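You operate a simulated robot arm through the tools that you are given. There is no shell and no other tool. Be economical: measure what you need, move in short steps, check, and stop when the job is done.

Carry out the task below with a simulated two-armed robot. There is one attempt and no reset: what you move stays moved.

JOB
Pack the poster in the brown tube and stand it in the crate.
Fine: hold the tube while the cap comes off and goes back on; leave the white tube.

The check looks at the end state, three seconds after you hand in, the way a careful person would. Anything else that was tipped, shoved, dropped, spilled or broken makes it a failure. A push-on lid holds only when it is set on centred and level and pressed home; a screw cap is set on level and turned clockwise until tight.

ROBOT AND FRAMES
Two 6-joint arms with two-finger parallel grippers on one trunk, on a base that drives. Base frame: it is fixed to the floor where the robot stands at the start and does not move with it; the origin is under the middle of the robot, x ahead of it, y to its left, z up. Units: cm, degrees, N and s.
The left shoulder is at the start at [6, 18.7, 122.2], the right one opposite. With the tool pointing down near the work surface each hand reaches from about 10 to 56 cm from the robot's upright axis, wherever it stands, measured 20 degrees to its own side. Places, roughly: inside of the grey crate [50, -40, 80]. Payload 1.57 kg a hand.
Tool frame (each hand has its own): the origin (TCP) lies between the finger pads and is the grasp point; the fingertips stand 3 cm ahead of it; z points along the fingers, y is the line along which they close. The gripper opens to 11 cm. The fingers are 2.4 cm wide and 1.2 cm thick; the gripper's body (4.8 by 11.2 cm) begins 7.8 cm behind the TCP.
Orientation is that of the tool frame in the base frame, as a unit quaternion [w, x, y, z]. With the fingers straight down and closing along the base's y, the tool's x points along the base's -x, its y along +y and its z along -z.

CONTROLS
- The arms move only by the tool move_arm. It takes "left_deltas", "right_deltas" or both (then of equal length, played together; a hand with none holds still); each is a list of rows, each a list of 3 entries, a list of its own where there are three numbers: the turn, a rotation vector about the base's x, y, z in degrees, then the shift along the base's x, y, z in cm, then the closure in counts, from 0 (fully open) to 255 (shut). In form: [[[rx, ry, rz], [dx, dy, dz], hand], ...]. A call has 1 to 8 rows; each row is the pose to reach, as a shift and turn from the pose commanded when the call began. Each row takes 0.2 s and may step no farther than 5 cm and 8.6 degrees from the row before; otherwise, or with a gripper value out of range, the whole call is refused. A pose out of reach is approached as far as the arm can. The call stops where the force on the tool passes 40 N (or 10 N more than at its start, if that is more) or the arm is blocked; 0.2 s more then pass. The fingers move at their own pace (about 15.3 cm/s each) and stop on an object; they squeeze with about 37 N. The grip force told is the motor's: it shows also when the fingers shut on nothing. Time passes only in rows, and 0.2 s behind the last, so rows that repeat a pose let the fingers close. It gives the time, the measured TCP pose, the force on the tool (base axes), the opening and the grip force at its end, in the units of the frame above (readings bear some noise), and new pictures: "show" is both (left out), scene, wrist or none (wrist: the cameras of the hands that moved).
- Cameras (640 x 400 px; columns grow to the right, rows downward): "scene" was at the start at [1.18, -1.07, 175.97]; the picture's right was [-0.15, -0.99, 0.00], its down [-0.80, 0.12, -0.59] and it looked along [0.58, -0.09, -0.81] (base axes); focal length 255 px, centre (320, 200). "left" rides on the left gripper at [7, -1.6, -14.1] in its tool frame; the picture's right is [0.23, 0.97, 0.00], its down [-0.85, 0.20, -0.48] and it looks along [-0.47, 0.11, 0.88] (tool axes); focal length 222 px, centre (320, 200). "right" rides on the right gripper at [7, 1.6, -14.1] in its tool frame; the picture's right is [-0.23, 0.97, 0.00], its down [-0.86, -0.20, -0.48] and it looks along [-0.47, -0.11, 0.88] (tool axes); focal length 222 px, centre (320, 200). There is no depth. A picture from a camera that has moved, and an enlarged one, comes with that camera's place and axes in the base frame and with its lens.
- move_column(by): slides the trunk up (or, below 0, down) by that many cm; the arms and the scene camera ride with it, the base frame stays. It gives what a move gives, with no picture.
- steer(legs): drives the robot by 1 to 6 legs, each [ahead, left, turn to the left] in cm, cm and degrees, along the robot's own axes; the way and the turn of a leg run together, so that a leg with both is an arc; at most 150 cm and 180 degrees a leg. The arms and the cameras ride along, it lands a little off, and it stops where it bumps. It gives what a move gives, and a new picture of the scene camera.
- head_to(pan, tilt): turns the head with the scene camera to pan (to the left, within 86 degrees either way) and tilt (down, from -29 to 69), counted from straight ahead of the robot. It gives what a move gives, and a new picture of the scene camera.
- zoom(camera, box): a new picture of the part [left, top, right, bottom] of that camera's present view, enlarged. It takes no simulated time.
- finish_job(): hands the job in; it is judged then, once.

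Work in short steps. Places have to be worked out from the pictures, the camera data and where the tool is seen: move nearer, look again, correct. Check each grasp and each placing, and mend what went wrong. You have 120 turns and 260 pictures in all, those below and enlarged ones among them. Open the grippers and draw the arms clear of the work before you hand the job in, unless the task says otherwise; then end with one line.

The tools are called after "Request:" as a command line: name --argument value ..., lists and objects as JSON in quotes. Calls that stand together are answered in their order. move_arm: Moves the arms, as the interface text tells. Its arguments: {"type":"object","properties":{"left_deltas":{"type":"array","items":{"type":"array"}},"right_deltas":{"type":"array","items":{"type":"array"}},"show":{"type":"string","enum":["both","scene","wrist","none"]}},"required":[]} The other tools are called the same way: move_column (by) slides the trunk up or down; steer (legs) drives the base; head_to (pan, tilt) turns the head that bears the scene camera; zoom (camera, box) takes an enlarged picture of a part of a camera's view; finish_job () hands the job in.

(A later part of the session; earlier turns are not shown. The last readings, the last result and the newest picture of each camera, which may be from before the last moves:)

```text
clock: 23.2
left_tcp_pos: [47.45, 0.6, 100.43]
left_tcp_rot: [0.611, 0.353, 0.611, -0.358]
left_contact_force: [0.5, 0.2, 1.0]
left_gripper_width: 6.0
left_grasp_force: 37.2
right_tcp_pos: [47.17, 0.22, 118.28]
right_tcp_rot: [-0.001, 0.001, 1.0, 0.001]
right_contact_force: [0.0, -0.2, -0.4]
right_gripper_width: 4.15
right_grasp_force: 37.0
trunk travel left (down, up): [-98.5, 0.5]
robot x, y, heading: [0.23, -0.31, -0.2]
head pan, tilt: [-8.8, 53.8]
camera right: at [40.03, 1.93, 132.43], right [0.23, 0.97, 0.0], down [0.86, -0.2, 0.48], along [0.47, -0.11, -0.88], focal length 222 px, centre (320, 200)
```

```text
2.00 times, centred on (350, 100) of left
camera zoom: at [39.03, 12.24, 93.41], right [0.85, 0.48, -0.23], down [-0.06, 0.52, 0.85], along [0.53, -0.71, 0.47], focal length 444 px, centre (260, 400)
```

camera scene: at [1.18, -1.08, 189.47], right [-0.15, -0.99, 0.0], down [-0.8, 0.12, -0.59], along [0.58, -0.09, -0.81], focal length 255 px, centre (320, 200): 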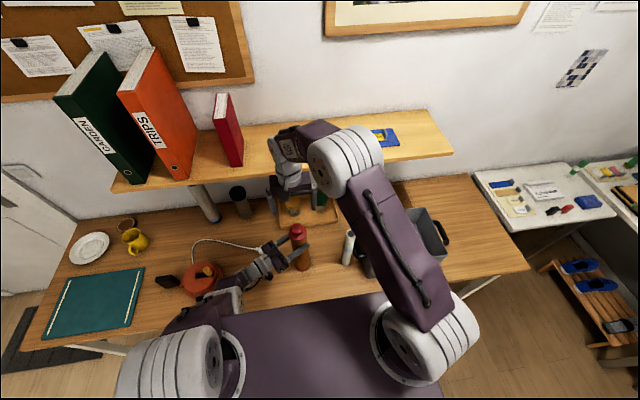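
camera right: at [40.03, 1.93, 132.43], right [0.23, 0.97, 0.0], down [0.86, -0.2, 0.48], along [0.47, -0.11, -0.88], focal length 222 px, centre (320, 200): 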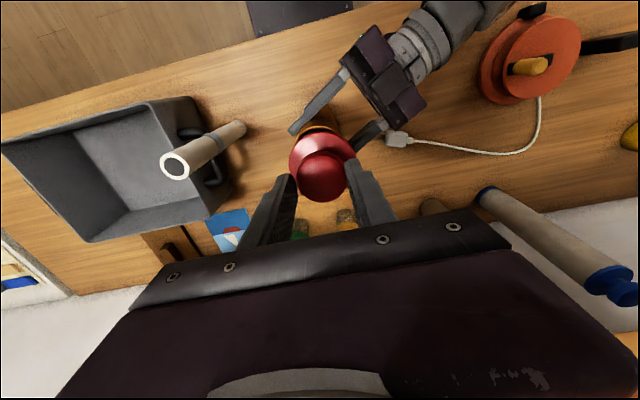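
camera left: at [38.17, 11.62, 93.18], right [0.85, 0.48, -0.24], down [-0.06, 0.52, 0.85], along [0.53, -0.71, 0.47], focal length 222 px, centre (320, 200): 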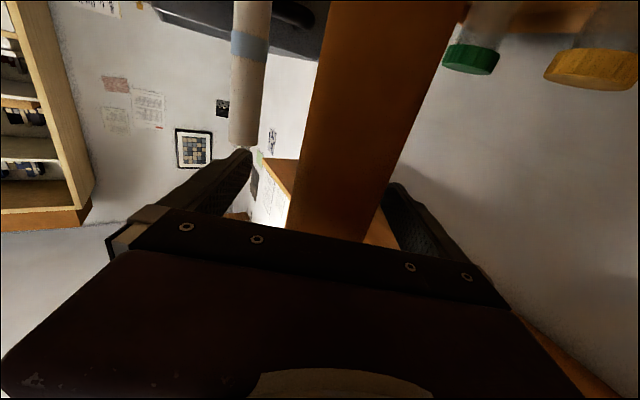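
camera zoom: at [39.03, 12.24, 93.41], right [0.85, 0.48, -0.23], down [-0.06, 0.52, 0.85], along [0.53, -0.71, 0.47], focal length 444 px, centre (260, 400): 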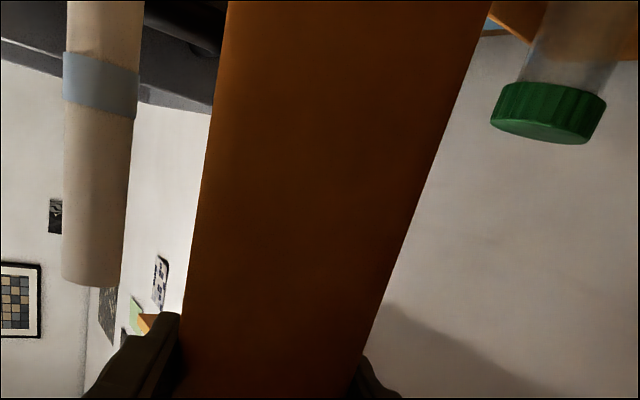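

Cap looks level. Move it over the free spot near [38, -10] to set down on the desk.

Request:
move_arm --right_deltas '[[[0, 0, 0], [-3, -3, 1.5], 255], [[0, 0, 0], [-6, -6, 1.5], 255], [[0, 0, 0], [-9, -9, 0], 255], [[0, 0, 0], [-9.5, -10.5, -4.5], 255], [[0, 0, 0], [-9.5, -10.5, -9], 255], [[0, 0, 0], [-9.5, -10.5, -13.5], 255], [[0, 0, 0], [-9.5, -10.5, -18], 255], [[0, 0, 0], [-9.5, -10.5, -22.5], 255]]'

```text
clock: 25.0
left_tcp_pos: [47.42, 0.53, 100.51]
left_tcp_rot: [0.611, 0.352, 0.612, -0.358]
left_contact_force: [-1.1, -0.1, 1.7]
left_gripper_width: 6.05
left_grasp_force: 36.6
right_tcp_pos: [37.59, -10.12, 96.09]
right_tcp_rot: [0.0, 0.0, 1.0, 0.0]
right_contact_force: [0.2, -0.7, -0.6]
right_gripper_width: 4.16
right_grasp_force: 37.6
trunk travel left (down, up): [-98.5, 0.5]
robot x, y, heading: [0.08, 0.6, 0.2]
head pan, tilt: [-8.8, 53.8]
camera scene: at [1.19, -1.08, 189.48], right [-0.15, -0.99, 0.0], down [-0.8, 0.12, -0.59], along [0.58, -0.09, -0.81], focal length 255 px, centre (320, 200)
camera right: at [30.46, -8.5, 110.2], right [0.23, 0.97, 0.0], down [0.85, -0.2, 0.48], along [0.47, -0.11, -0.88], focal length 222 px, centre (320, 200)
```

scene: 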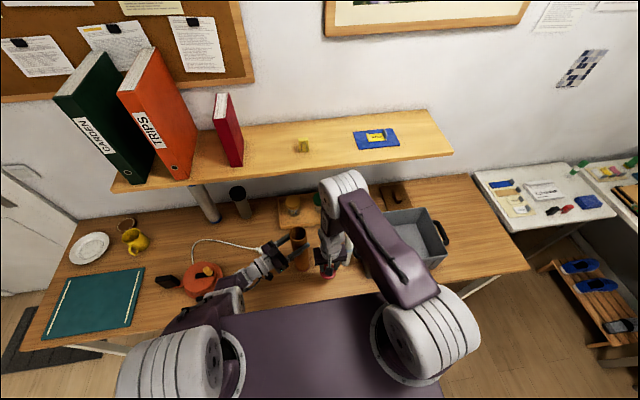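
right: 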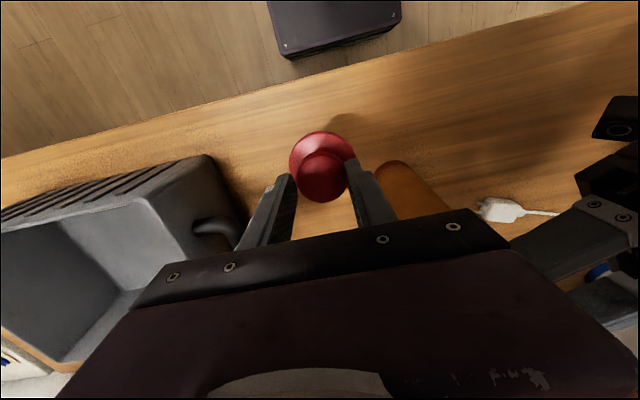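

Clear. Lower to z≈84, then in small steps feeling for contact.

Request:
move_arm --right_deltas '[[[0, 0, 0], [0, 0, -4.5], 255], [[0, 0, 0], [0, 0, -9], 255], [[0, 0, 0], [0, 0, -12], 255], [[0, 0, 0], [0, 0, -12.7], 255], [[0, 0, 0], [0, 0, -13.3], 255], [[0, 0, 0], [0, 0, -13.3], 255]]'

Request:
zoom --camera "scene" --box '[280, 240, 360, 290]'

```text
clock: 26.1
left_tcp_pos: [47.12, 0.83, 100.59]
left_tcp_rot: [0.612, 0.353, 0.611, -0.358]
left_contact_force: [0.8, -1.1, 0.1]
left_gripper_width: 6.04
left_grasp_force: 37.0
right_tcp_pos: [37.77, -10.11, 83.87]
right_tcp_rot: [0.001, -0.001, 1.0, -0.002]
right_contact_force: [-9.8, 6.7, 35.2]
right_gripper_width: 4.14
right_grasp_force: 36.6
trunk travel left (down, up): [-98.5, 0.5]
robot x, y, heading: [0.17, 0.17, 0.1]
head pan, tilt: [-8.8, 53.8]
stopped in row 5 (right hand): the force on the tool passed its limit (the readings are from after the stop); the commanded pose is now the measured one
camera scene: at [0.62, -0.87, 189.51], right [-0.15, -0.99, 0.0], down [-0.8, 0.12, -0.59], along [0.59, -0.09, -0.8], focal length 255 px, centre (320, 200)
camera right: at [30.65, -8.42, 97.89], right [0.23, 0.97, 0.0], down [0.85, -0.2, 0.48], along [0.47, -0.11, -0.88], focal length 222 px, centre (320, 200)
```

scene: 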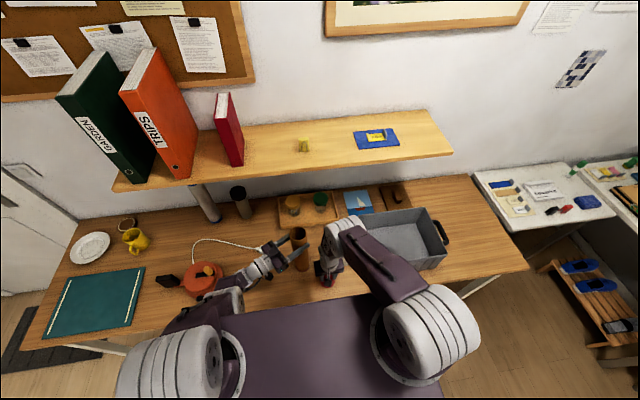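
right: 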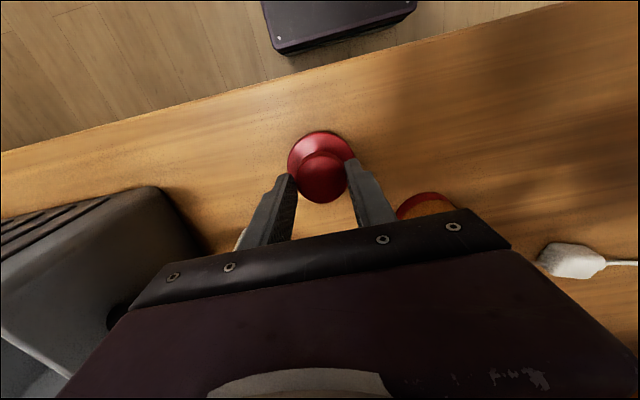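

```text
8.00 times, centred on (320, 265) of scene
camera zoom: at [0.62, -0.87, 189.51], right [-0.15, -0.99, 0.0], down [-0.8, 0.12, -0.59], along [0.59, -0.09, -0.8], focal length 2043 px, centre (320, -320)
```

zoom: 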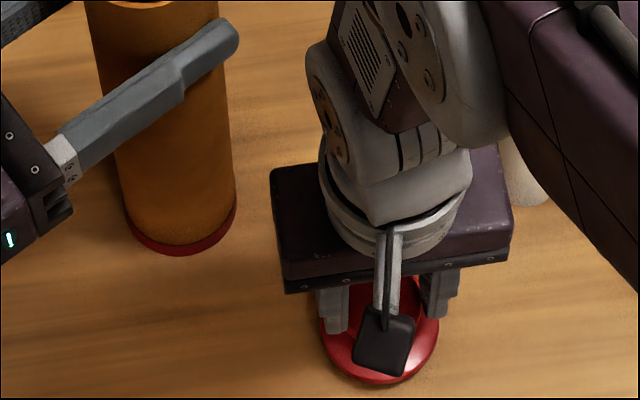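

Contact at z=83.9 (so the cap has a plug about 3 cm long). Ease up a little and release, then retreat upward.

Request:
move_arm --right_deltas '[[[0, 0, 0], [0, 0, 0.25], 255], [[0, 0, 0], [0, 0, 0.25], 140], [[0, 0, 0], [0, 0, 0.25], 100], [[0, 0, 0], [0, 0, 0.25], 80], [[0, 0, 0], [0, 0, 4], 60], [[0, 0, 0], [0, 0, 8.5], 0], [[0, 0, 0], [0, 0, 13], 0], [[0, 0, 0], [0, 0, 13], 0]]'

Request:
zoom --camera "scene" --box '[280, 225, 376, 285]'

```text
clock: 27.9
left_tcp_pos: [47.42, 0.71, 100.43]
left_tcp_rot: [0.611, 0.353, 0.611, -0.358]
left_contact_force: [-0.2, -0.9, 5.6]
left_gripper_width: 6.02
left_grasp_force: 36.6
right_tcp_pos: [37.99, -10.34, 96.69]
right_tcp_rot: [0.001, -0.001, 1.0, 0.0]
right_contact_force: [-0.4, 0.1, -0.2]
right_gripper_width: 10.98
right_grasp_force: 0.0
trunk travel left (down, up): [-98.5, 0.5]
robot x, y, heading: [0.0, 0.03, -0.0]
head pan, tilt: [-8.8, 53.8]
camera scene: at [1.1, -1.05, 189.48], right [-0.15, -0.99, 0.0], down [-0.8, 0.12, -0.59], along [0.58, -0.09, -0.81], focal length 255 px, centre (320, 200)
camera right: at [30.82, -8.64, 110.79], right [0.23, 0.97, 0.0], down [0.85, -0.2, 0.48], along [0.47, -0.11, -0.88], focal length 222 px, centre (320, 200)
```

scene: 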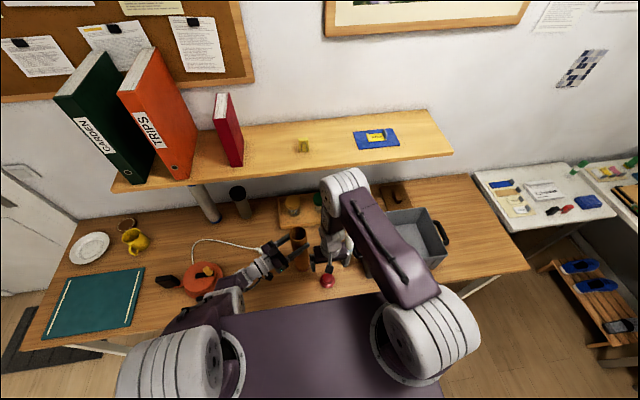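
right: 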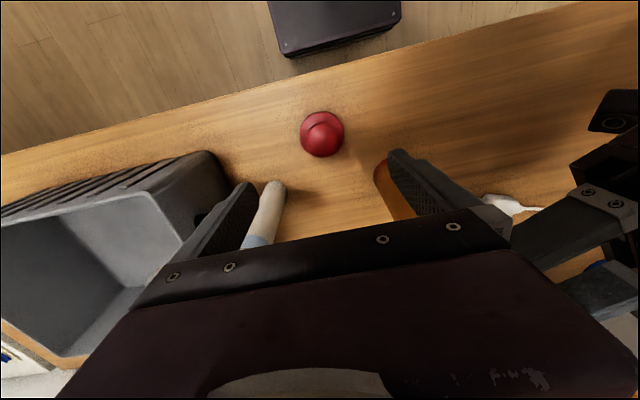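

```text
6.67 times, centred on (328, 255) of scene
camera zoom: at [1.1, -1.05, 189.48], right [-0.15, -0.99, 0.0], down [-0.8, 0.12, -0.59], along [0.58, -0.09, -0.81], focal length 1702 px, centre (267, -167)
```

zoom: 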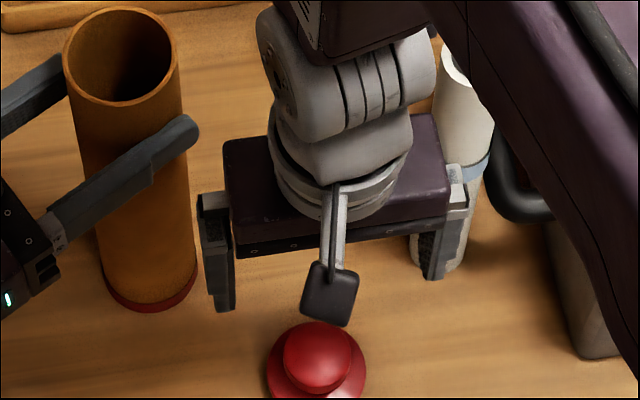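

Cap stands on the desk; the tube mouth is open. Lift the right hand and go above the poster roll.

Request:
move_arm --right_deltas '[[[0, 0, 0], [0, 0, 4.9], 0], [[0, 0, 0], [0, 0, 9.8], 0], [[0, 0, 0], [0, 0, 14.7], 0], [[0, 0, 0], [0, 0, 19.5], 0], [[0, 0, 0], [2.5, -3.5, 22], 0], [[0, 0, 0], [5, -7, 22], 0], [[0, 0, 0], [7, -9.7, 22], 0], [[0, 0, 0], [7, -9.7, 22], 0]]'

Request:
zoom --camera "scene" --box '[290, 170, 418, 250]'

Request:
zoom --camera "right" --box '[240, 60, 400, 220]'

```text
clock: 29.7
left_tcp_pos: [47.2, 0.66, 100.43]
left_tcp_rot: [0.611, 0.353, 0.611, -0.359]
left_contact_force: [-0.9, 1.0, 5.3]
left_gripper_width: 6.02
left_grasp_force: 36.7
right_tcp_pos: [45.09, -19.79, 118.7]
right_tcp_rot: [0.001, -0.001, 1.0, 0.0]
right_contact_force: [0.5, 0.4, -0.8]
right_gripper_width: 11.0
right_grasp_force: 0.0
trunk travel left (down, up): [-98.5, 0.5]
robot x, y, heading: [0.05, 0.03, -0.0]
head pan, tilt: [-8.8, 53.8]
camera scene: at [1.05, -1.02, 189.47], right [-0.15, -0.99, 0.0], down [-0.8, 0.12, -0.59], along [0.58, -0.09, -0.81], focal length 255 px, centre (320, 200)
camera right: at [37.99, -18.11, 132.75], right [0.23, 0.97, 0.0], down [0.85, -0.2, 0.48], along [0.47, -0.11, -0.88], focal length 222 px, centre (320, 200)
```

scene: 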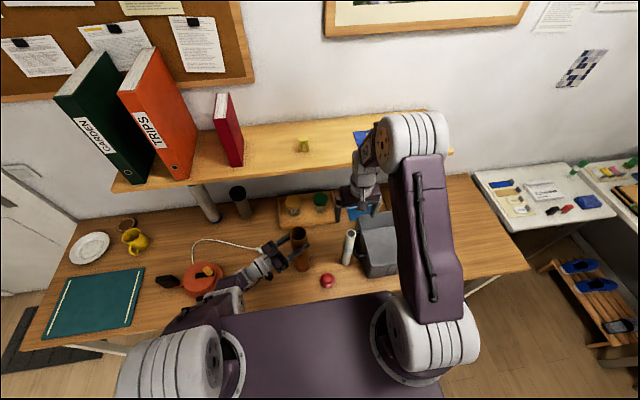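
right: 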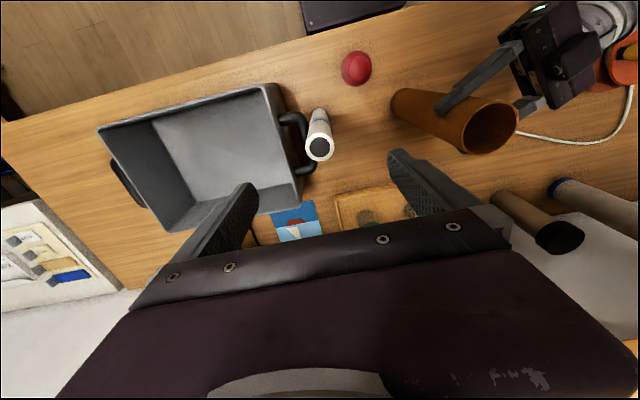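

```text
5.00 times, centred on (354, 210) of scene
camera zoom: at [1.05, -1.02, 189.47], right [-0.15, -0.99, 0.0], down [-0.8, 0.12, -0.59], along [0.58, -0.09, -0.81], focal length 1277 px, centre (150, 150)
```

zoom: 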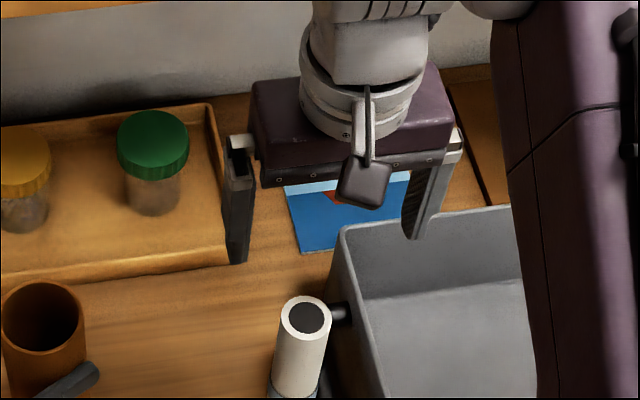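

```text
2.50 times, centred on (320, 140) of right
camera zoom: at [37.99, -18.11, 132.75], right [0.23, 0.97, 0.0], down [0.85, -0.2, 0.48], along [0.47, -0.11, -0.88], focal length 555 px, centre (320, 350)
```

zoom: 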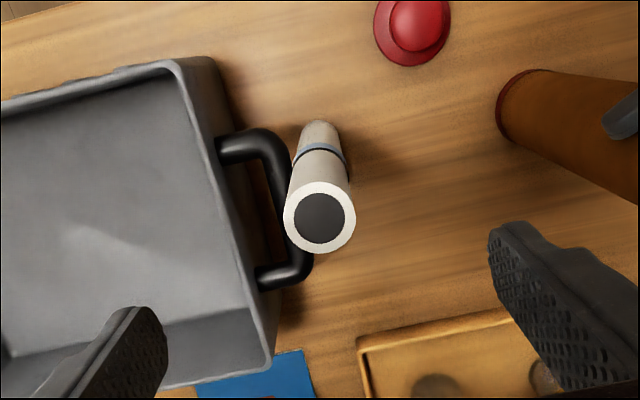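

Poster top at about [45.6, -19.9, 104]. Lower so the tips overlap its top ~2 cm and close.

Request:
move_arm --right_deltas '[[[0, 0, 0], [0.5, -0.1, -4.5], 0], [[0, 0, 0], [0.5, -0.1, -9], 0], [[0, 0, 0], [0.5, -0.1, -13.8], 0], [[0, 0, 0], [0.5, -0.1, -13.8], 100], [[0, 0, 0], [0.5, -0.1, -13.8], 130], [[0, 0, 0], [0.5, -0.1, -13.8], 150]]' --show "wrist"

Request:
zoom --camera "scene" --box '[310, 200, 390, 250]'

```text
clock: 31.1
left_tcp_pos: [47.31, 0.54, 100.62]
left_tcp_rot: [0.611, 0.352, 0.612, -0.359]
left_contact_force: [-0.3, -1.2, 5.1]
left_gripper_width: 5.97
left_grasp_force: 37.1
right_tcp_pos: [45.41, -20.37, 104.6]
right_tcp_rot: [0.001, -0.001, 1.0, 0.0]
right_contact_force: [0.9, -0.1, 0.1]
right_gripper_width: 4.54
right_grasp_force: 0.0
trunk travel left (down, up): [-98.5, 0.5]
robot x, y, heading: [0.1, 0.08, -0.2]
head pan, tilt: [-8.8, 53.8]
camera right: at [38.4, -18.58, 118.63], right [0.23, 0.97, 0.0], down [0.85, -0.2, 0.48], along [0.47, -0.11, -0.88], focal length 222 px, centre (320, 200)
```

right: 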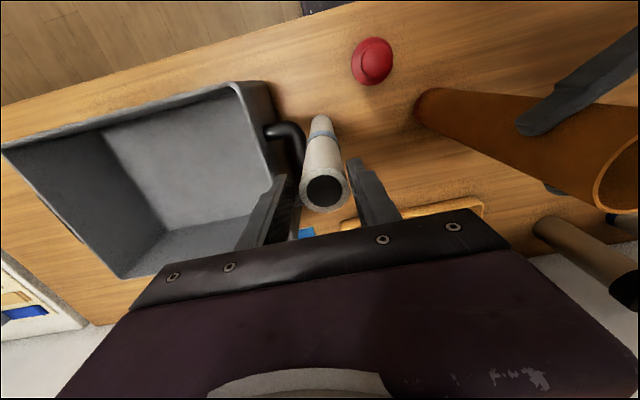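

```text
8.00 times, centred on (350, 225) of scene
camera zoom: at [1.06, -1.09, 189.48], right [-0.15, -0.99, 0.0], down [-0.8, 0.12, -0.59], along [0.58, -0.09, -0.81], focal length 2043 px, centre (80, 0)
```

zoom: 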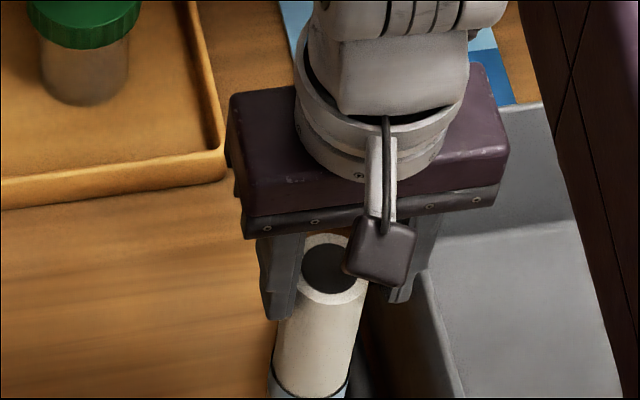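

Straddling well; nudge 0.2 toward +y and close.

Request:
move_arm --right_deltas '[[[0, 0, 0], [0, 0.2, 0], 150], [[0, 0, 0], [0, 0.2, 0], 160], [[0, 0, 0], [0, 0.2, 0], 180], [[0, 0, 0], [0, 0.2, 0], 255], [[0, 0, 0], [0, 0.2, 0], 255]]' --show "wrist"

Request:
zoom --camera "scene" --box '[310, 210, 390, 270]'

```text
clock: 32.3
left_tcp_pos: [47.32, 0.46, 100.42]
left_tcp_rot: [0.61, 0.354, 0.611, -0.359]
left_contact_force: [-1.5, -0.8, 5.7]
left_gripper_width: 6.01
left_grasp_force: 37.5
right_tcp_pos: [45.43, -19.98, 104.59]
right_tcp_rot: [0.002, -0.001, 1.0, 0.0]
right_contact_force: [0.0, -0.6, 0.2]
right_gripper_width: 3.63
right_grasp_force: 37.0
trunk travel left (down, up): [-98.5, 0.5]
robot x, y, heading: [-0.07, 0.06, -0.1]
head pan, tilt: [-8.8, 53.8]
camera right: at [38.35, -18.3, 118.71], right [0.23, 0.97, 0.0], down [0.85, -0.2, 0.48], along [0.47, -0.11, -0.88], focal length 222 px, centre (320, 200)
```

right: 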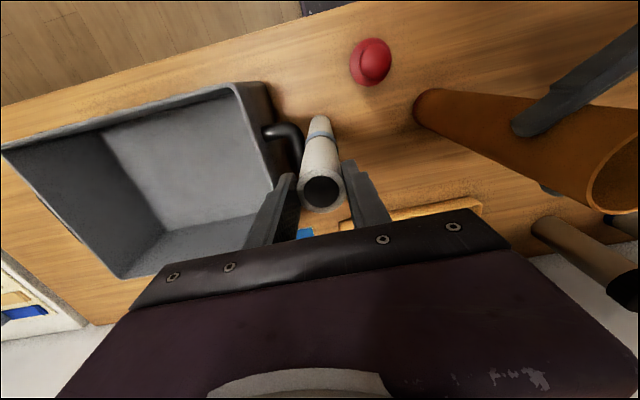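

```text
6.67 times, centred on (350, 240) of scene
camera zoom: at [1.04, -1.09, 189.48], right [-0.15, -0.99, 0.0], down [-0.8, 0.12, -0.59], along [0.58, -0.09, -0.81], focal length 1702 px, centre (120, -67)
```

zoom: 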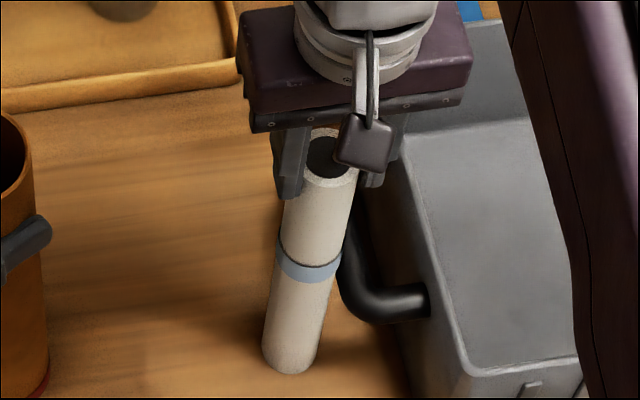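

Poster held (3.6 cm). Lift straight up about 34 cm.

Request:
move_arm --right_deltas '[[[0, 0, 0], [0, 0, 1.5], 255], [[0, 0, 0], [0, 0, 6.2], 255], [[0, 0, 0], [0, 0, 11], 255], [[0, 0, 0], [0, 0, 15.8], 255], [[0, 0, 0], [0, 0, 20.6], 255], [[0, 0, 0], [0, 0, 25.4], 255], [[0, 0, 0], [0, 0, 30.2], 255], [[0, 0, 0], [0, 0, 34.6], 255]]'

```text
clock: 34.1
left_tcp_pos: [47.28, 0.62, 100.41]
left_tcp_rot: [0.611, 0.353, 0.612, -0.357]
left_contact_force: [-1.8, 0.6, 4.4]
left_gripper_width: 5.98
left_grasp_force: 36.8
right_tcp_pos: [45.03, -19.78, 139.19]
right_tcp_rot: [0.002, -0.001, 1.0, -0.001]
right_contact_force: [-0.1, -0.1, -1.0]
right_gripper_width: 3.64
right_grasp_force: 37.2
trunk travel left (down, up): [-98.5, 0.5]
robot x, y, heading: [0.25, 0.06, 0.1]
head pan, tilt: [-8.8, 53.8]
camera scene: at [1.03, -1.06, 189.47], right [-0.15, -0.99, 0.0], down [-0.8, 0.12, -0.59], along [0.58, -0.09, -0.81], focal length 255 px, centre (320, 200)
camera right: at [37.93, -18.08, 153.34], right [0.23, 0.97, 0.0], down [0.85, -0.2, 0.48], along [0.47, -0.11, -0.88], focal length 222 px, centre (320, 200)
```

scene: 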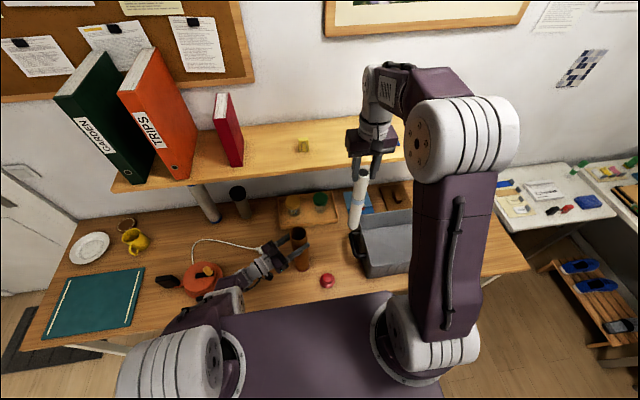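
right: 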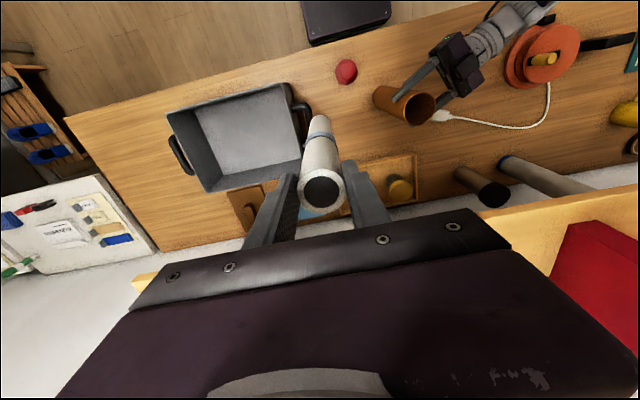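

Poster bottom is about z≈110.6, clear of the tube mouth. Carry it over the tube.

Request:
move_arm --right_deltas '[[[0, 0, 0], [0.5, 4, 1], 255], [[0, 0, 0], [1, 8, 1], 255], [[0, 0, 0], [1.5, 12, 1], 255], [[0, 0, 0], [2, 16, 1], 255], [[0, 0, 0], [2.5, 19.8, 1], 255], [[0, 0, 0], [2.5, 19.8, 1], 255]]'

Request:
zoom --camera "scene" --box '[250, 150, 378, 250]'

Request:
zoom --camera "right" --box '[240, 60, 400, 220]'

```text
clock: 35.5
left_tcp_pos: [47.39, 0.53, 100.46]
left_tcp_rot: [0.611, 0.353, 0.612, -0.357]
left_contact_force: [-0.9, 1.3, 2.7]
left_gripper_width: 5.96
left_grasp_force: 37.4
right_tcp_pos: [47.77, 0.2, 140.62]
right_tcp_rot: [0.001, -0.001, 1.0, 0.0]
right_contact_force: [0.1, -0.3, -0.9]
right_gripper_width: 3.65
right_grasp_force: 37.0
trunk travel left (down, up): [-98.5, 0.5]
robot x, y, heading: [0.14, 0.07, 0.1]
head pan, tilt: [-8.8, 53.8]
camera scene: at [1.01, -1.18, 189.47], right [-0.15, -0.99, 0.0], down [-0.8, 0.12, -0.59], along [0.58, -0.09, -0.81], focal length 255 px, centre (320, 200)
camera right: at [40.7, 1.71, 154.75], right [0.23, 0.97, 0.0], down [0.85, -0.2, 0.48], along [0.47, -0.11, -0.88], focal length 222 px, centre (320, 200)
```

scene: 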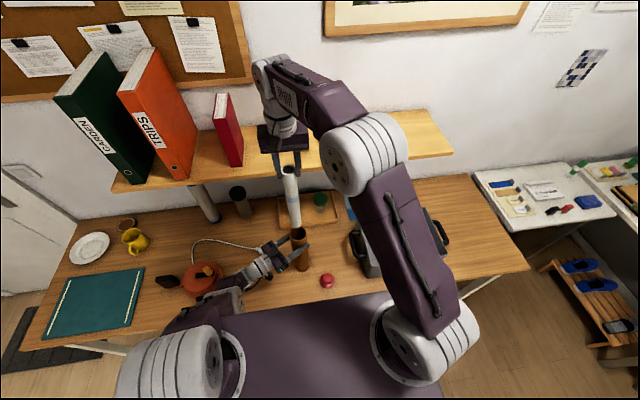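
right: 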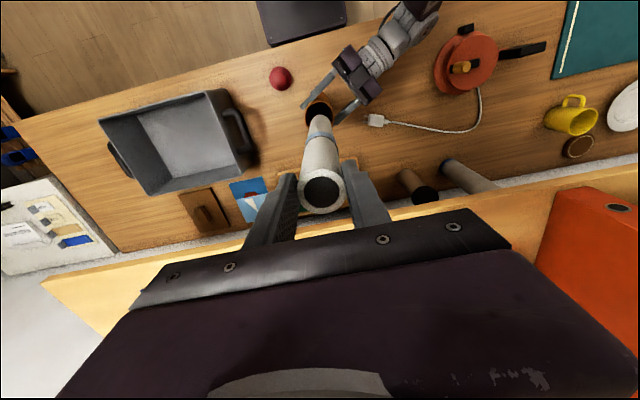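

```text
4.00 times, centred on (314, 200) of scene
camera zoom: at [1.01, -1.18, 189.47], right [-0.15, -0.99, 0.0], down [-0.8, 0.12, -0.59], along [0.58, -0.09, -0.81], focal length 1022 px, centre (344, 200)
```

zoom: 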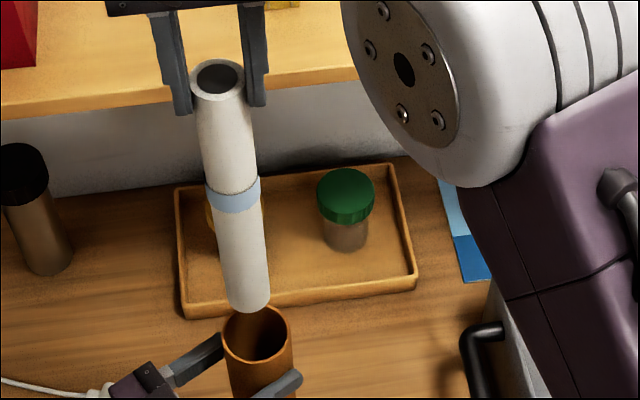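

```text
2.50 times, centred on (320, 140) of right
camera zoom: at [40.7, 1.71, 154.75], right [0.23, 0.97, 0.0], down [0.85, -0.2, 0.48], along [0.47, -0.11, -0.88], focal length 555 px, centre (320, 350)
```

zoom: 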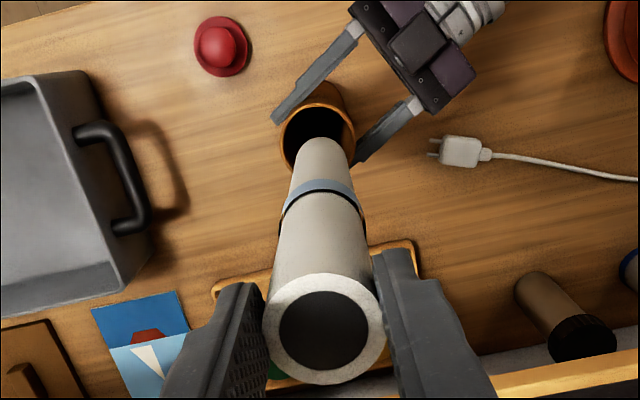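

Poster bottom is ≈[48.4, 0.5], mouth ≈[47.1, -0.1]. Correct the slight tilt and shift, then look again.

Request:
move_arm --right_deltas '[[[-0.8, 1.4, 0], [-0.7, -0.4, 0], 255], [[-0.8, 1.4, 0], [-0.7, -0.4, -1.5], 255], [[-0.8, 1.4, 0], [-0.7, -0.4, -1.5], 255]]' --show "none"

Request:
zoom --camera "scene" --box '[276, 190, 340, 250]'

Request:
zoom --camera "right" --box '[280, 70, 360, 150]'

```text
clock: 36.3
left_tcp_pos: [47.38, 0.65, 100.44]
left_tcp_rot: [0.611, 0.353, 0.611, -0.359]
left_contact_force: [-1.4, -0.6, 3.8]
left_gripper_width: 5.96
left_grasp_force: 37.0
right_tcp_pos: [47.34, -0.29, 138.95]
right_tcp_rot: [-0.011, -0.001, 1.0, -0.007]
right_contact_force: [-0.4, -0.1, -0.1]
right_gripper_width: 3.64
right_grasp_force: 36.8
trunk travel left (down, up): [-98.5, 0.5]
robot x, y, heading: [0.01, 0.32, -0.1]
head pan, tilt: [-8.8, 53.8]
```

```text
6.67 times, centred on (308, 220) of scene
camera zoom: at [1.09, -1.05, 189.48], right [-0.15, -0.99, 0.0], down [-0.8, 0.12, -0.59], along [0.58, -0.09, -0.81], focal length 1702 px, centre (400, 67)
```

zoom: 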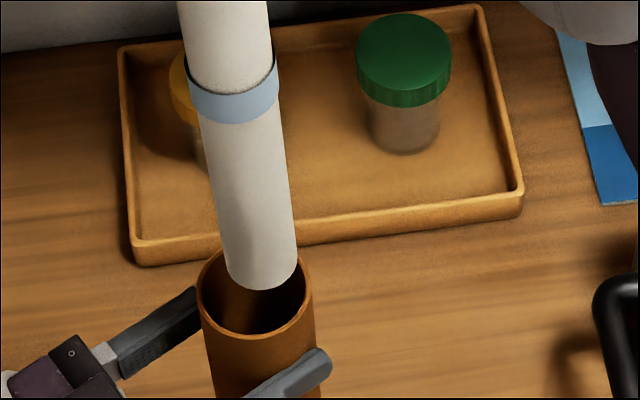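

```text
5.00 times, centred on (320, 110) of right
camera zoom: at [40.5, 1.58, 153.22], right [0.23, 0.97, -0.02], down [0.87, -0.19, 0.46], along [0.45, -0.12, -0.89], focal length 1111 px, centre (320, 650)
```

zoom: 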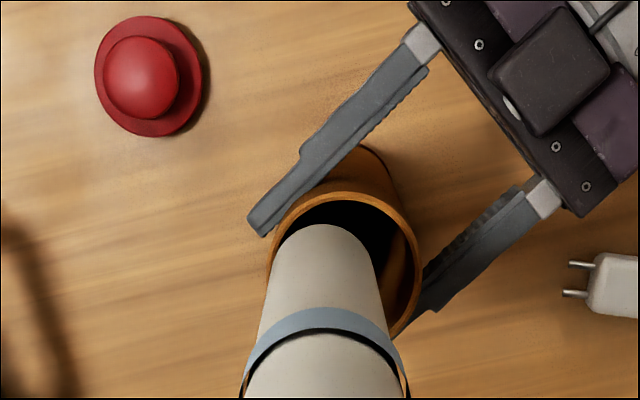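

x is aligned; shift +0.4 in y and lower 4–5 cm to enter the mouth.

Request:
move_arm --right_deltas '[[[0, 0, 0], [0, 0.4, 0], 255], [[0, 0, 0], [0, 0.4, -1.5], 255], [[0, 0, 0], [0, 0.4, -3], 255], [[0, 0, 0], [0, 0.4, -4.5], 255], [[0, 0, 0], [0, 0.4, -6], 255]]' --show "none"

Request:
zoom --camera "scene" --box '[276, 190, 340, 250]'

Request:
zoom --camera "right" --box '[280, 70, 360, 150]'

```text
clock: 37.5
left_tcp_pos: [47.44, 0.64, 100.42]
left_tcp_rot: [0.611, 0.352, 0.612, -0.358]
left_contact_force: [-1.0, 0.0, 3.7]
left_gripper_width: 5.98
left_grasp_force: 36.7
right_tcp_pos: [47.27, 0.0, 132.87]
right_tcp_rot: [-0.012, -0.001, 1.0, -0.007]
right_contact_force: [0.6, -0.2, -1.2]
right_gripper_width: 3.64
right_grasp_force: 37.4
trunk travel left (down, up): [-98.5, 0.5]
robot x, y, heading: [0.04, 0.09, 0.1]
head pan, tilt: [-8.8, 53.8]
```

```text
6.67 times, centred on (308, 220) of scene
camera zoom: at [1.11, -1.05, 189.48], right [-0.15, -0.99, 0.0], down [-0.8, 0.12, -0.59], along [0.58, -0.09, -0.81], focal length 1702 px, centre (400, 67)
```

zoom: 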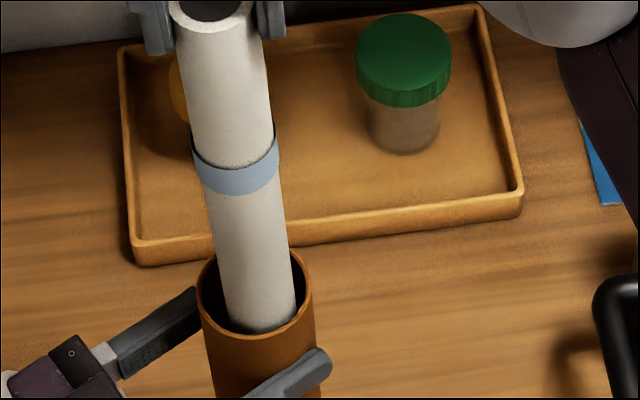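

```text
5.00 times, centred on (320, 110) of right
camera zoom: at [40.51, 1.9, 147.17], right [0.23, 0.97, -0.02], down [0.87, -0.19, 0.46], along [0.45, -0.12, -0.89], focal length 1111 px, centre (320, 650)
```

zoom: 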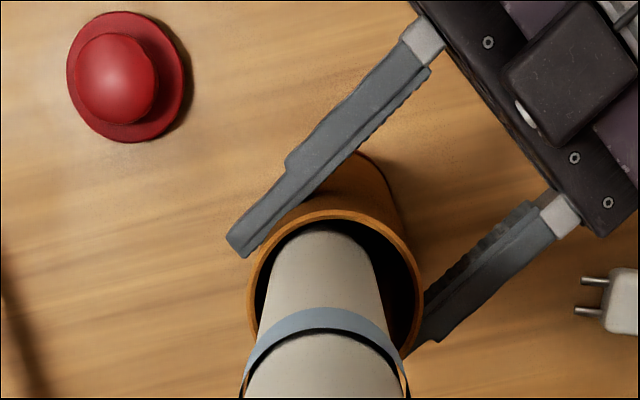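

Poster end is inside the mouth. Continue lowering gradually.

Request:
move_arm --right_deltas '[[[0, 0, 0], [0, 0.2, -2.5], 255], [[0, 0, 0], [0, 0.2, -5], 255], [[0, 0, 0], [0, 0.2, -7.5], 255], [[0, 0, 0], [0, 0.2, -10], 255], [[0, 0, 0], [0, 0.2, -12.5], 255], [[0, 0, 0], [0, 0.2, -15], 255]]' --show "none"

Request:
zoom --camera "scene" --box '[276, 190, 340, 250]'

Request:
zoom --camera "right" --box '[260, 90, 380, 210]'

```text
clock: 38.9
left_tcp_pos: [47.46, 0.65, 100.43]
left_tcp_rot: [0.611, 0.353, 0.612, -0.359]
left_contact_force: [-0.8, -0.7, 3.5]
left_gripper_width: 5.97
left_grasp_force: 37.0
right_tcp_pos: [47.27, 0.34, 117.61]
right_tcp_rot: [-0.012, 0.0, 1.0, -0.007]
right_contact_force: [-0.2, -0.1, 0.0]
right_gripper_width: 3.65
right_grasp_force: 36.8
trunk travel left (down, up): [-98.5, 0.5]
robot x, y, heading: [0.06, -0.4, 0.2]
head pan, tilt: [-8.8, 53.8]
```

```text
6.67 times, centred on (308, 220) of scene
camera zoom: at [1.12, -1.04, 189.48], right [-0.15, -0.99, 0.0], down [-0.8, 0.12, -0.59], along [0.58, -0.09, -0.81], focal length 1702 px, centre (400, 67)
```

zoom: 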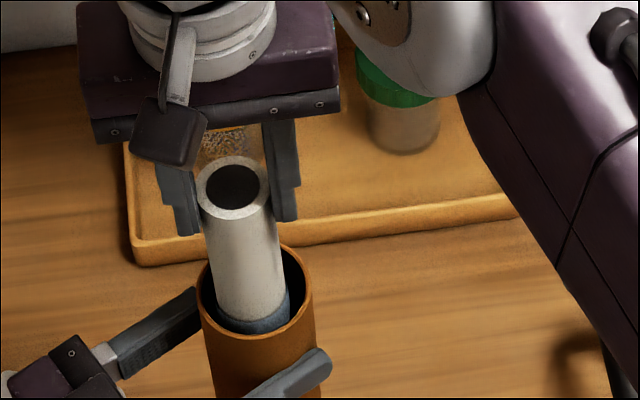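

```text
3.33 times, centred on (320, 150) of right
camera zoom: at [40.52, 2.16, 131.96], right [0.23, 0.97, -0.02], down [0.87, -0.19, 0.46], along [0.45, -0.12, -0.89], focal length 740 px, centre (320, 367)
```

zoom: 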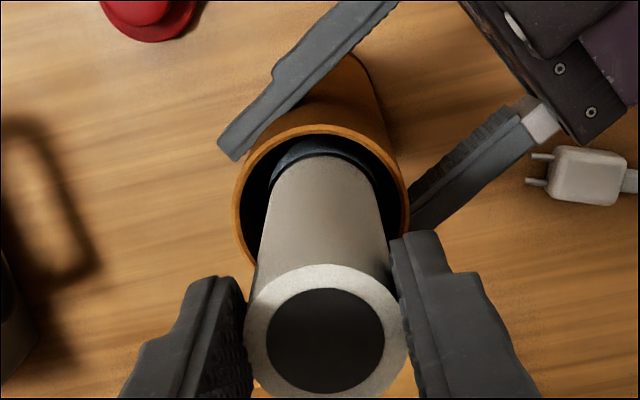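

Going in freely. Lower until tips are just above the rim, then open.

Request:
move_arm --right_deltas '[[[0, 0, 0], [0, 0, -2.5], 255], [[0, 0, 0], [0, 0, -5], 255], [[0, 0, 0], [0, 0, -6.3], 255], [[0, 0, 0], [0, 0, -6.3], 255]]' --show "none"

Request:
zoom --camera "scene" --box '[276, 190, 340, 250]'

```text
clock: 39.9
left_tcp_pos: [47.41, 0.56, 100.52]
left_tcp_rot: [0.611, 0.352, 0.612, -0.359]
left_contact_force: [-0.3, 0.4, 4.4]
left_gripper_width: 5.96
left_grasp_force: 36.6
right_tcp_pos: [47.36, 0.23, 111.52]
right_tcp_rot: [-0.011, -0.001, 1.0, -0.007]
right_contact_force: [-0.1, 0.2, -0.1]
right_gripper_width: 3.66
right_grasp_force: 37.0
trunk travel left (down, up): [-98.5, 0.5]
robot x, y, heading: [0.03, -0.07, -0.2]
head pan, tilt: [-8.8, 53.8]
```

```text
6.67 times, centred on (308, 220) of scene
camera zoom: at [1.09, -1.07, 189.47], right [-0.15, -0.99, 0.0], down [-0.8, 0.12, -0.59], along [0.58, -0.09, -0.81], focal length 1702 px, centre (400, 67)
```

zoom: 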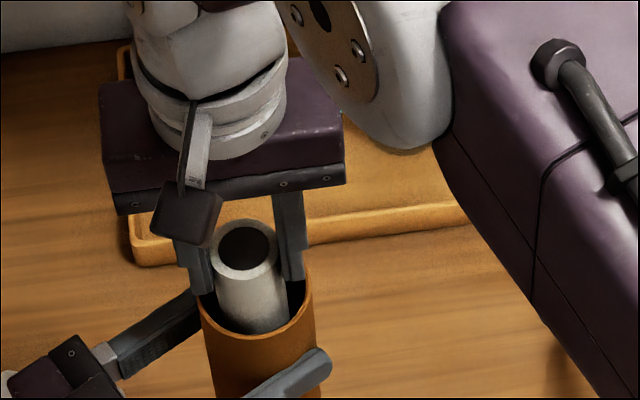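

Fingertips are just above the rim; release the poster so it slides to the bottom, then rise.

Request:
move_arm --right_deltas '[[[0, 0, 0], [0, 0, 0], 150], [[0, 0, 0], [0, 0, 0], 120], [[0, 0, 0], [0, 0, 0], 120], [[0, 0, 0], [0, 0, 4], 80], [[0, 0, 0], [0, 0, 8.5], 0], [[0, 0, 0], [0, 0, 13], 0]]' --show "none"

Request:
zoom --camera "scene" --box '[276, 190, 340, 250]'

Request:
zoom --camera "right" --box '[240, 60, 400, 220]'

```text
clock: 41.3
left_tcp_pos: [47.35, 0.61, 100.42]
left_tcp_rot: [0.61, 0.354, 0.611, -0.358]
left_contact_force: [-0.4, 1.2, 3.7]
left_gripper_width: 5.97
left_grasp_force: 37.1
right_tcp_pos: [47.08, 0.06, 124.51]
right_tcp_rot: [-0.012, -0.002, 1.0, -0.007]
right_contact_force: [-0.9, -0.2, 0.3]
right_gripper_width: 11.0
right_grasp_force: 0.1
trunk travel left (down, up): [-98.5, 0.5]
robot x, y, heading: [0.12, -0.15, 0.1]
head pan, tilt: [-8.8, 53.8]
```

```text
6.67 times, centred on (308, 220) of scene
camera zoom: at [1.02, -1.11, 189.47], right [-0.15, -0.99, 0.0], down [-0.8, 0.12, -0.59], along [0.58, -0.09, -0.81], focal length 1702 px, centre (400, 67)
```

zoom: 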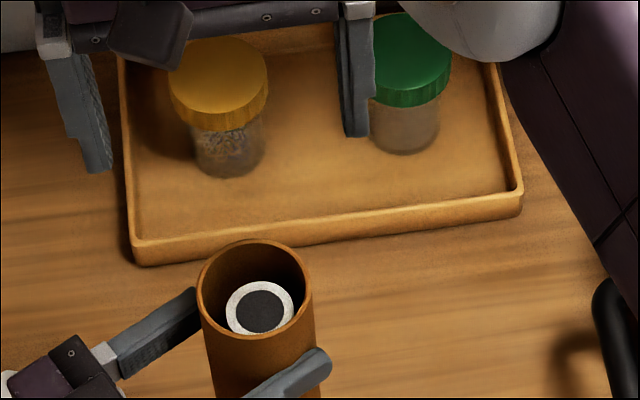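

```text
2.50 times, centred on (320, 140) of right
camera zoom: at [40.43, 2.01, 138.77], right [0.23, 0.97, -0.02], down [0.87, -0.19, 0.46], along [0.45, -0.12, -0.89], focal length 555 px, centre (320, 350)
```

zoom: 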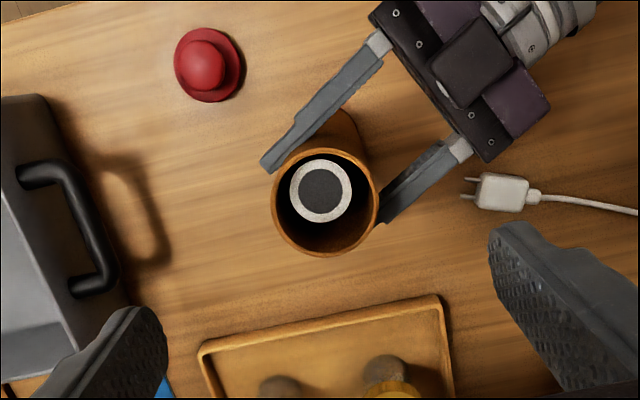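

Poster is fully inside. Now level the right hand again and return above the cap.

Request:
move_arm --right_deltas '[[[0.4, -0.7, 0], [-3, -3, 1], 0], [[0.8, -1.4, 0], [-6, -6, 1], 0], [[0.8, -1.4, 0], [-9, -9, 0], 0], [[0.8, -1.4, 0], [-9.2, -10.3, -4.5], 0], [[0.8, -1.4, 0], [-9.2, -10.3, -9], 0], [[0.8, -1.4, 0], [-9.2, -10.3, -13.5], 0], [[0.8, -1.4, 0], [-9.2, -10.3, -18], 0], [[0.8, -1.4, 0], [-9.2, -10.3, -22], 0]]' --show "wrist"

Request:
zoom --camera "scene" --box '[290, 230, 370, 290]'

Request:
zoom --camera "right" --box '[260, 80, 380, 200]'

```text
clock: 43.1
left_tcp_pos: [47.28, 0.49, 100.46]
left_tcp_rot: [0.611, 0.353, 0.612, -0.359]
left_contact_force: [-1.0, -1.0, 4.3]
left_gripper_width: 5.97
left_grasp_force: 37.0
right_tcp_pos: [37.99, -10.55, 102.37]
right_tcp_rot: [0.002, 0.0, 1.0, 0.0]
right_contact_force: [-0.1, -0.4, -0.2]
right_gripper_width: 11.02
right_grasp_force: 0.0
trunk travel left (down, up): [-98.5, 0.5]
robot x, y, heading: [-0.29, 0.29, -0.1]
head pan, tilt: [-8.8, 53.8]
camera right: at [30.95, -8.77, 116.45], right [0.23, 0.97, 0.0], down [0.85, -0.2, 0.48], along [0.47, -0.11, -0.88], focal length 222 px, centre (320, 200)
```

right: 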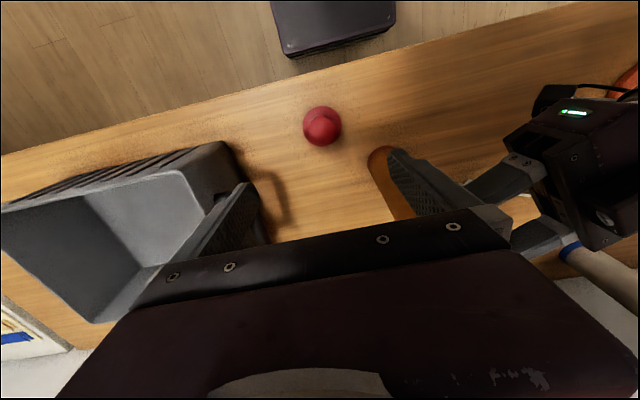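

```text
6.67 times, centred on (330, 260) of scene
camera zoom: at [1.12, -1.07, 189.48], right [-0.15, -0.99, 0.0], down [-0.8, 0.12, -0.59], along [0.58, -0.09, -0.81], focal length 1702 px, centre (253, -200)
```

zoom: 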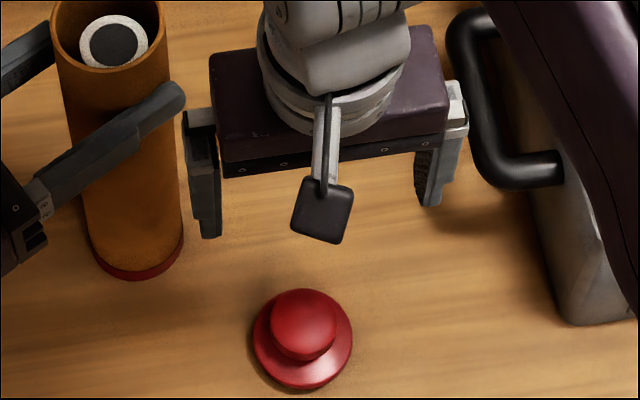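

```text
3.33 times, centred on (320, 140) of right
camera zoom: at [30.95, -8.77, 116.45], right [0.23, 0.97, 0.0], down [0.85, -0.2, 0.48], along [0.47, -0.11, -0.88], focal length 740 px, centre (320, 400)
```

zoom: 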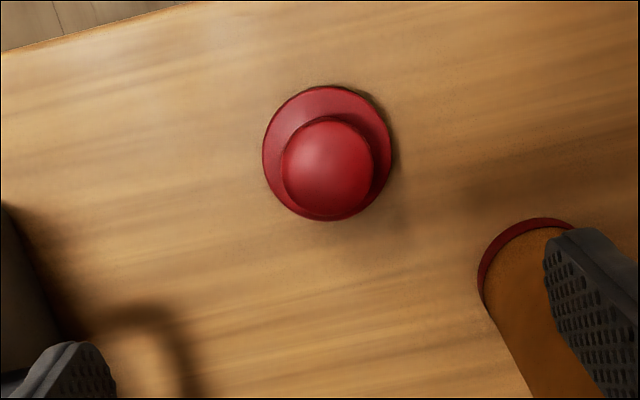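

Rays put the cap at ≈[37.75, -10.0] with knob top ≈81.5 and rim ≈78.3; the earlier grip must have slid up the knob, so I'll grasp deeper now. Lower in two stages.

Request:
move_arm --right_deltas '[[[0, 0, 0], [-0.25, 0.5, -4.5], 0], [[0, 0, 0], [-0.25, 0.5, -9], 30], [[0, 0, 0], [-0.25, 0.5, -13.5], 60], [[0, 0, 0], [-0.25, 0.5, -18], 90], [[0, 0, 0], [-0.25, 0.5, -18], 90]]' --show "none"

Request:
zoom --camera "scene" --box '[290, 240, 370, 300]'

Request:
zoom --camera "right" --box '[260, 100, 380, 220]'

```text
clock: 44.3
left_tcp_pos: [47.31, 0.59, 100.46]
left_tcp_rot: [0.611, 0.353, 0.612, -0.359]
left_contact_force: [-0.5, -0.9, 2.7]
left_gripper_width: 5.91
left_grasp_force: 37.9
right_tcp_pos: [37.75, -9.86, 84.58]
right_tcp_rot: [0.001, -0.001, 1.0, 0.0]
right_contact_force: [-0.7, 0.9, 0.4]
right_gripper_width: 7.11
right_grasp_force: 0.2
trunk travel left (down, up): [-98.5, 0.5]
robot x, y, heading: [-0.08, -0.13, 0.2]
head pan, tilt: [-8.8, 53.8]
```

```text
6.67 times, centred on (330, 270) of scene
camera zoom: at [1.09, -1.08, 189.47], right [-0.15, -0.99, 0.0], down [-0.8, 0.12, -0.59], along [0.58, -0.09, -0.81], focal length 1702 px, centre (253, -267)
```

zoom: 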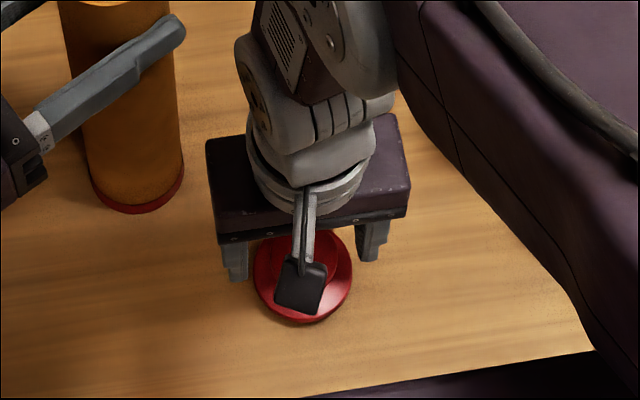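

```text
3.33 times, centred on (320, 160) of right
camera zoom: at [30.6, -8.15, 98.76], right [0.23, 0.97, 0.0], down [0.85, -0.2, 0.48], along [0.47, -0.11, -0.88], focal length 740 px, centre (320, 333)
```

zoom: 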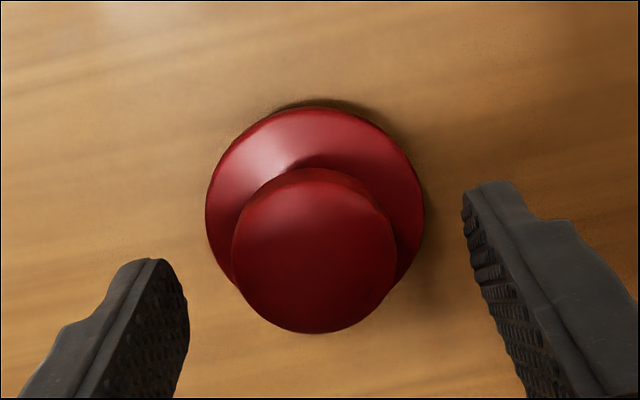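

Consistent: knob top ≈81.5, rim ≈78. Lower 2.7 cm and close around the knob.

Request:
move_arm --right_deltas '[[[0, 0, 0], [0, -0.15, -1.5], 90], [[0, 0, 0], [0, -0.15, -2.6], 100], [[0, 0, 0], [0, -0.15, -2.6], 130], [[0, 0, 0], [0, -0.15, -2.6], 150], [[0, 0, 0], [0, -0.15, -2.6], 180], [[0, 0, 0], [0, -0.15, -2.6], 255], [[0, 0, 0], [0, -0.15, -2.6], 255]]' --show "none"

Request:
zoom --camera "right" --box '[260, 100, 380, 220]'

```text
clock: 45.9
left_tcp_pos: [47.26, 0.57, 100.42]
left_tcp_rot: [0.611, 0.353, 0.612, -0.359]
left_contact_force: [-1.3, -0.3, 3.1]
left_gripper_width: 5.95
left_grasp_force: 37.0
right_tcp_pos: [37.84, -10.12, 82.12]
right_tcp_rot: [0.001, -0.001, 1.0, 0.0]
right_contact_force: [0.2, 0.3, -1.4]
right_gripper_width: 4.21
right_grasp_force: 36.5
trunk travel left (down, up): [-98.5, 0.5]
robot x, y, heading: [0.03, -0.65, -0.0]
head pan, tilt: [-8.8, 53.8]
```

```text
3.33 times, centred on (320, 160) of right
camera zoom: at [30.7, -8.33, 96.22], right [0.23, 0.97, 0.0], down [0.85, -0.2, 0.48], along [0.47, -0.11, -0.88], focal length 740 px, centre (320, 333)
```

zoom: 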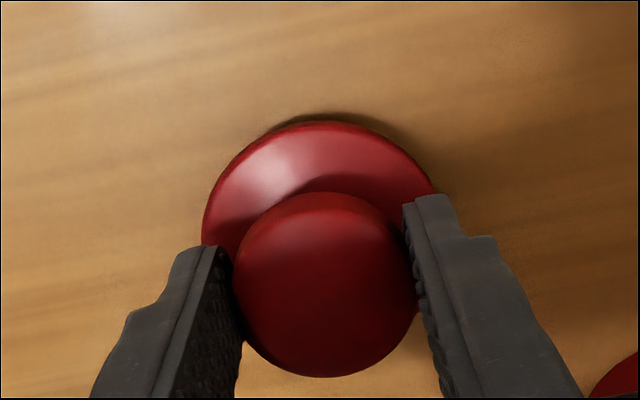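

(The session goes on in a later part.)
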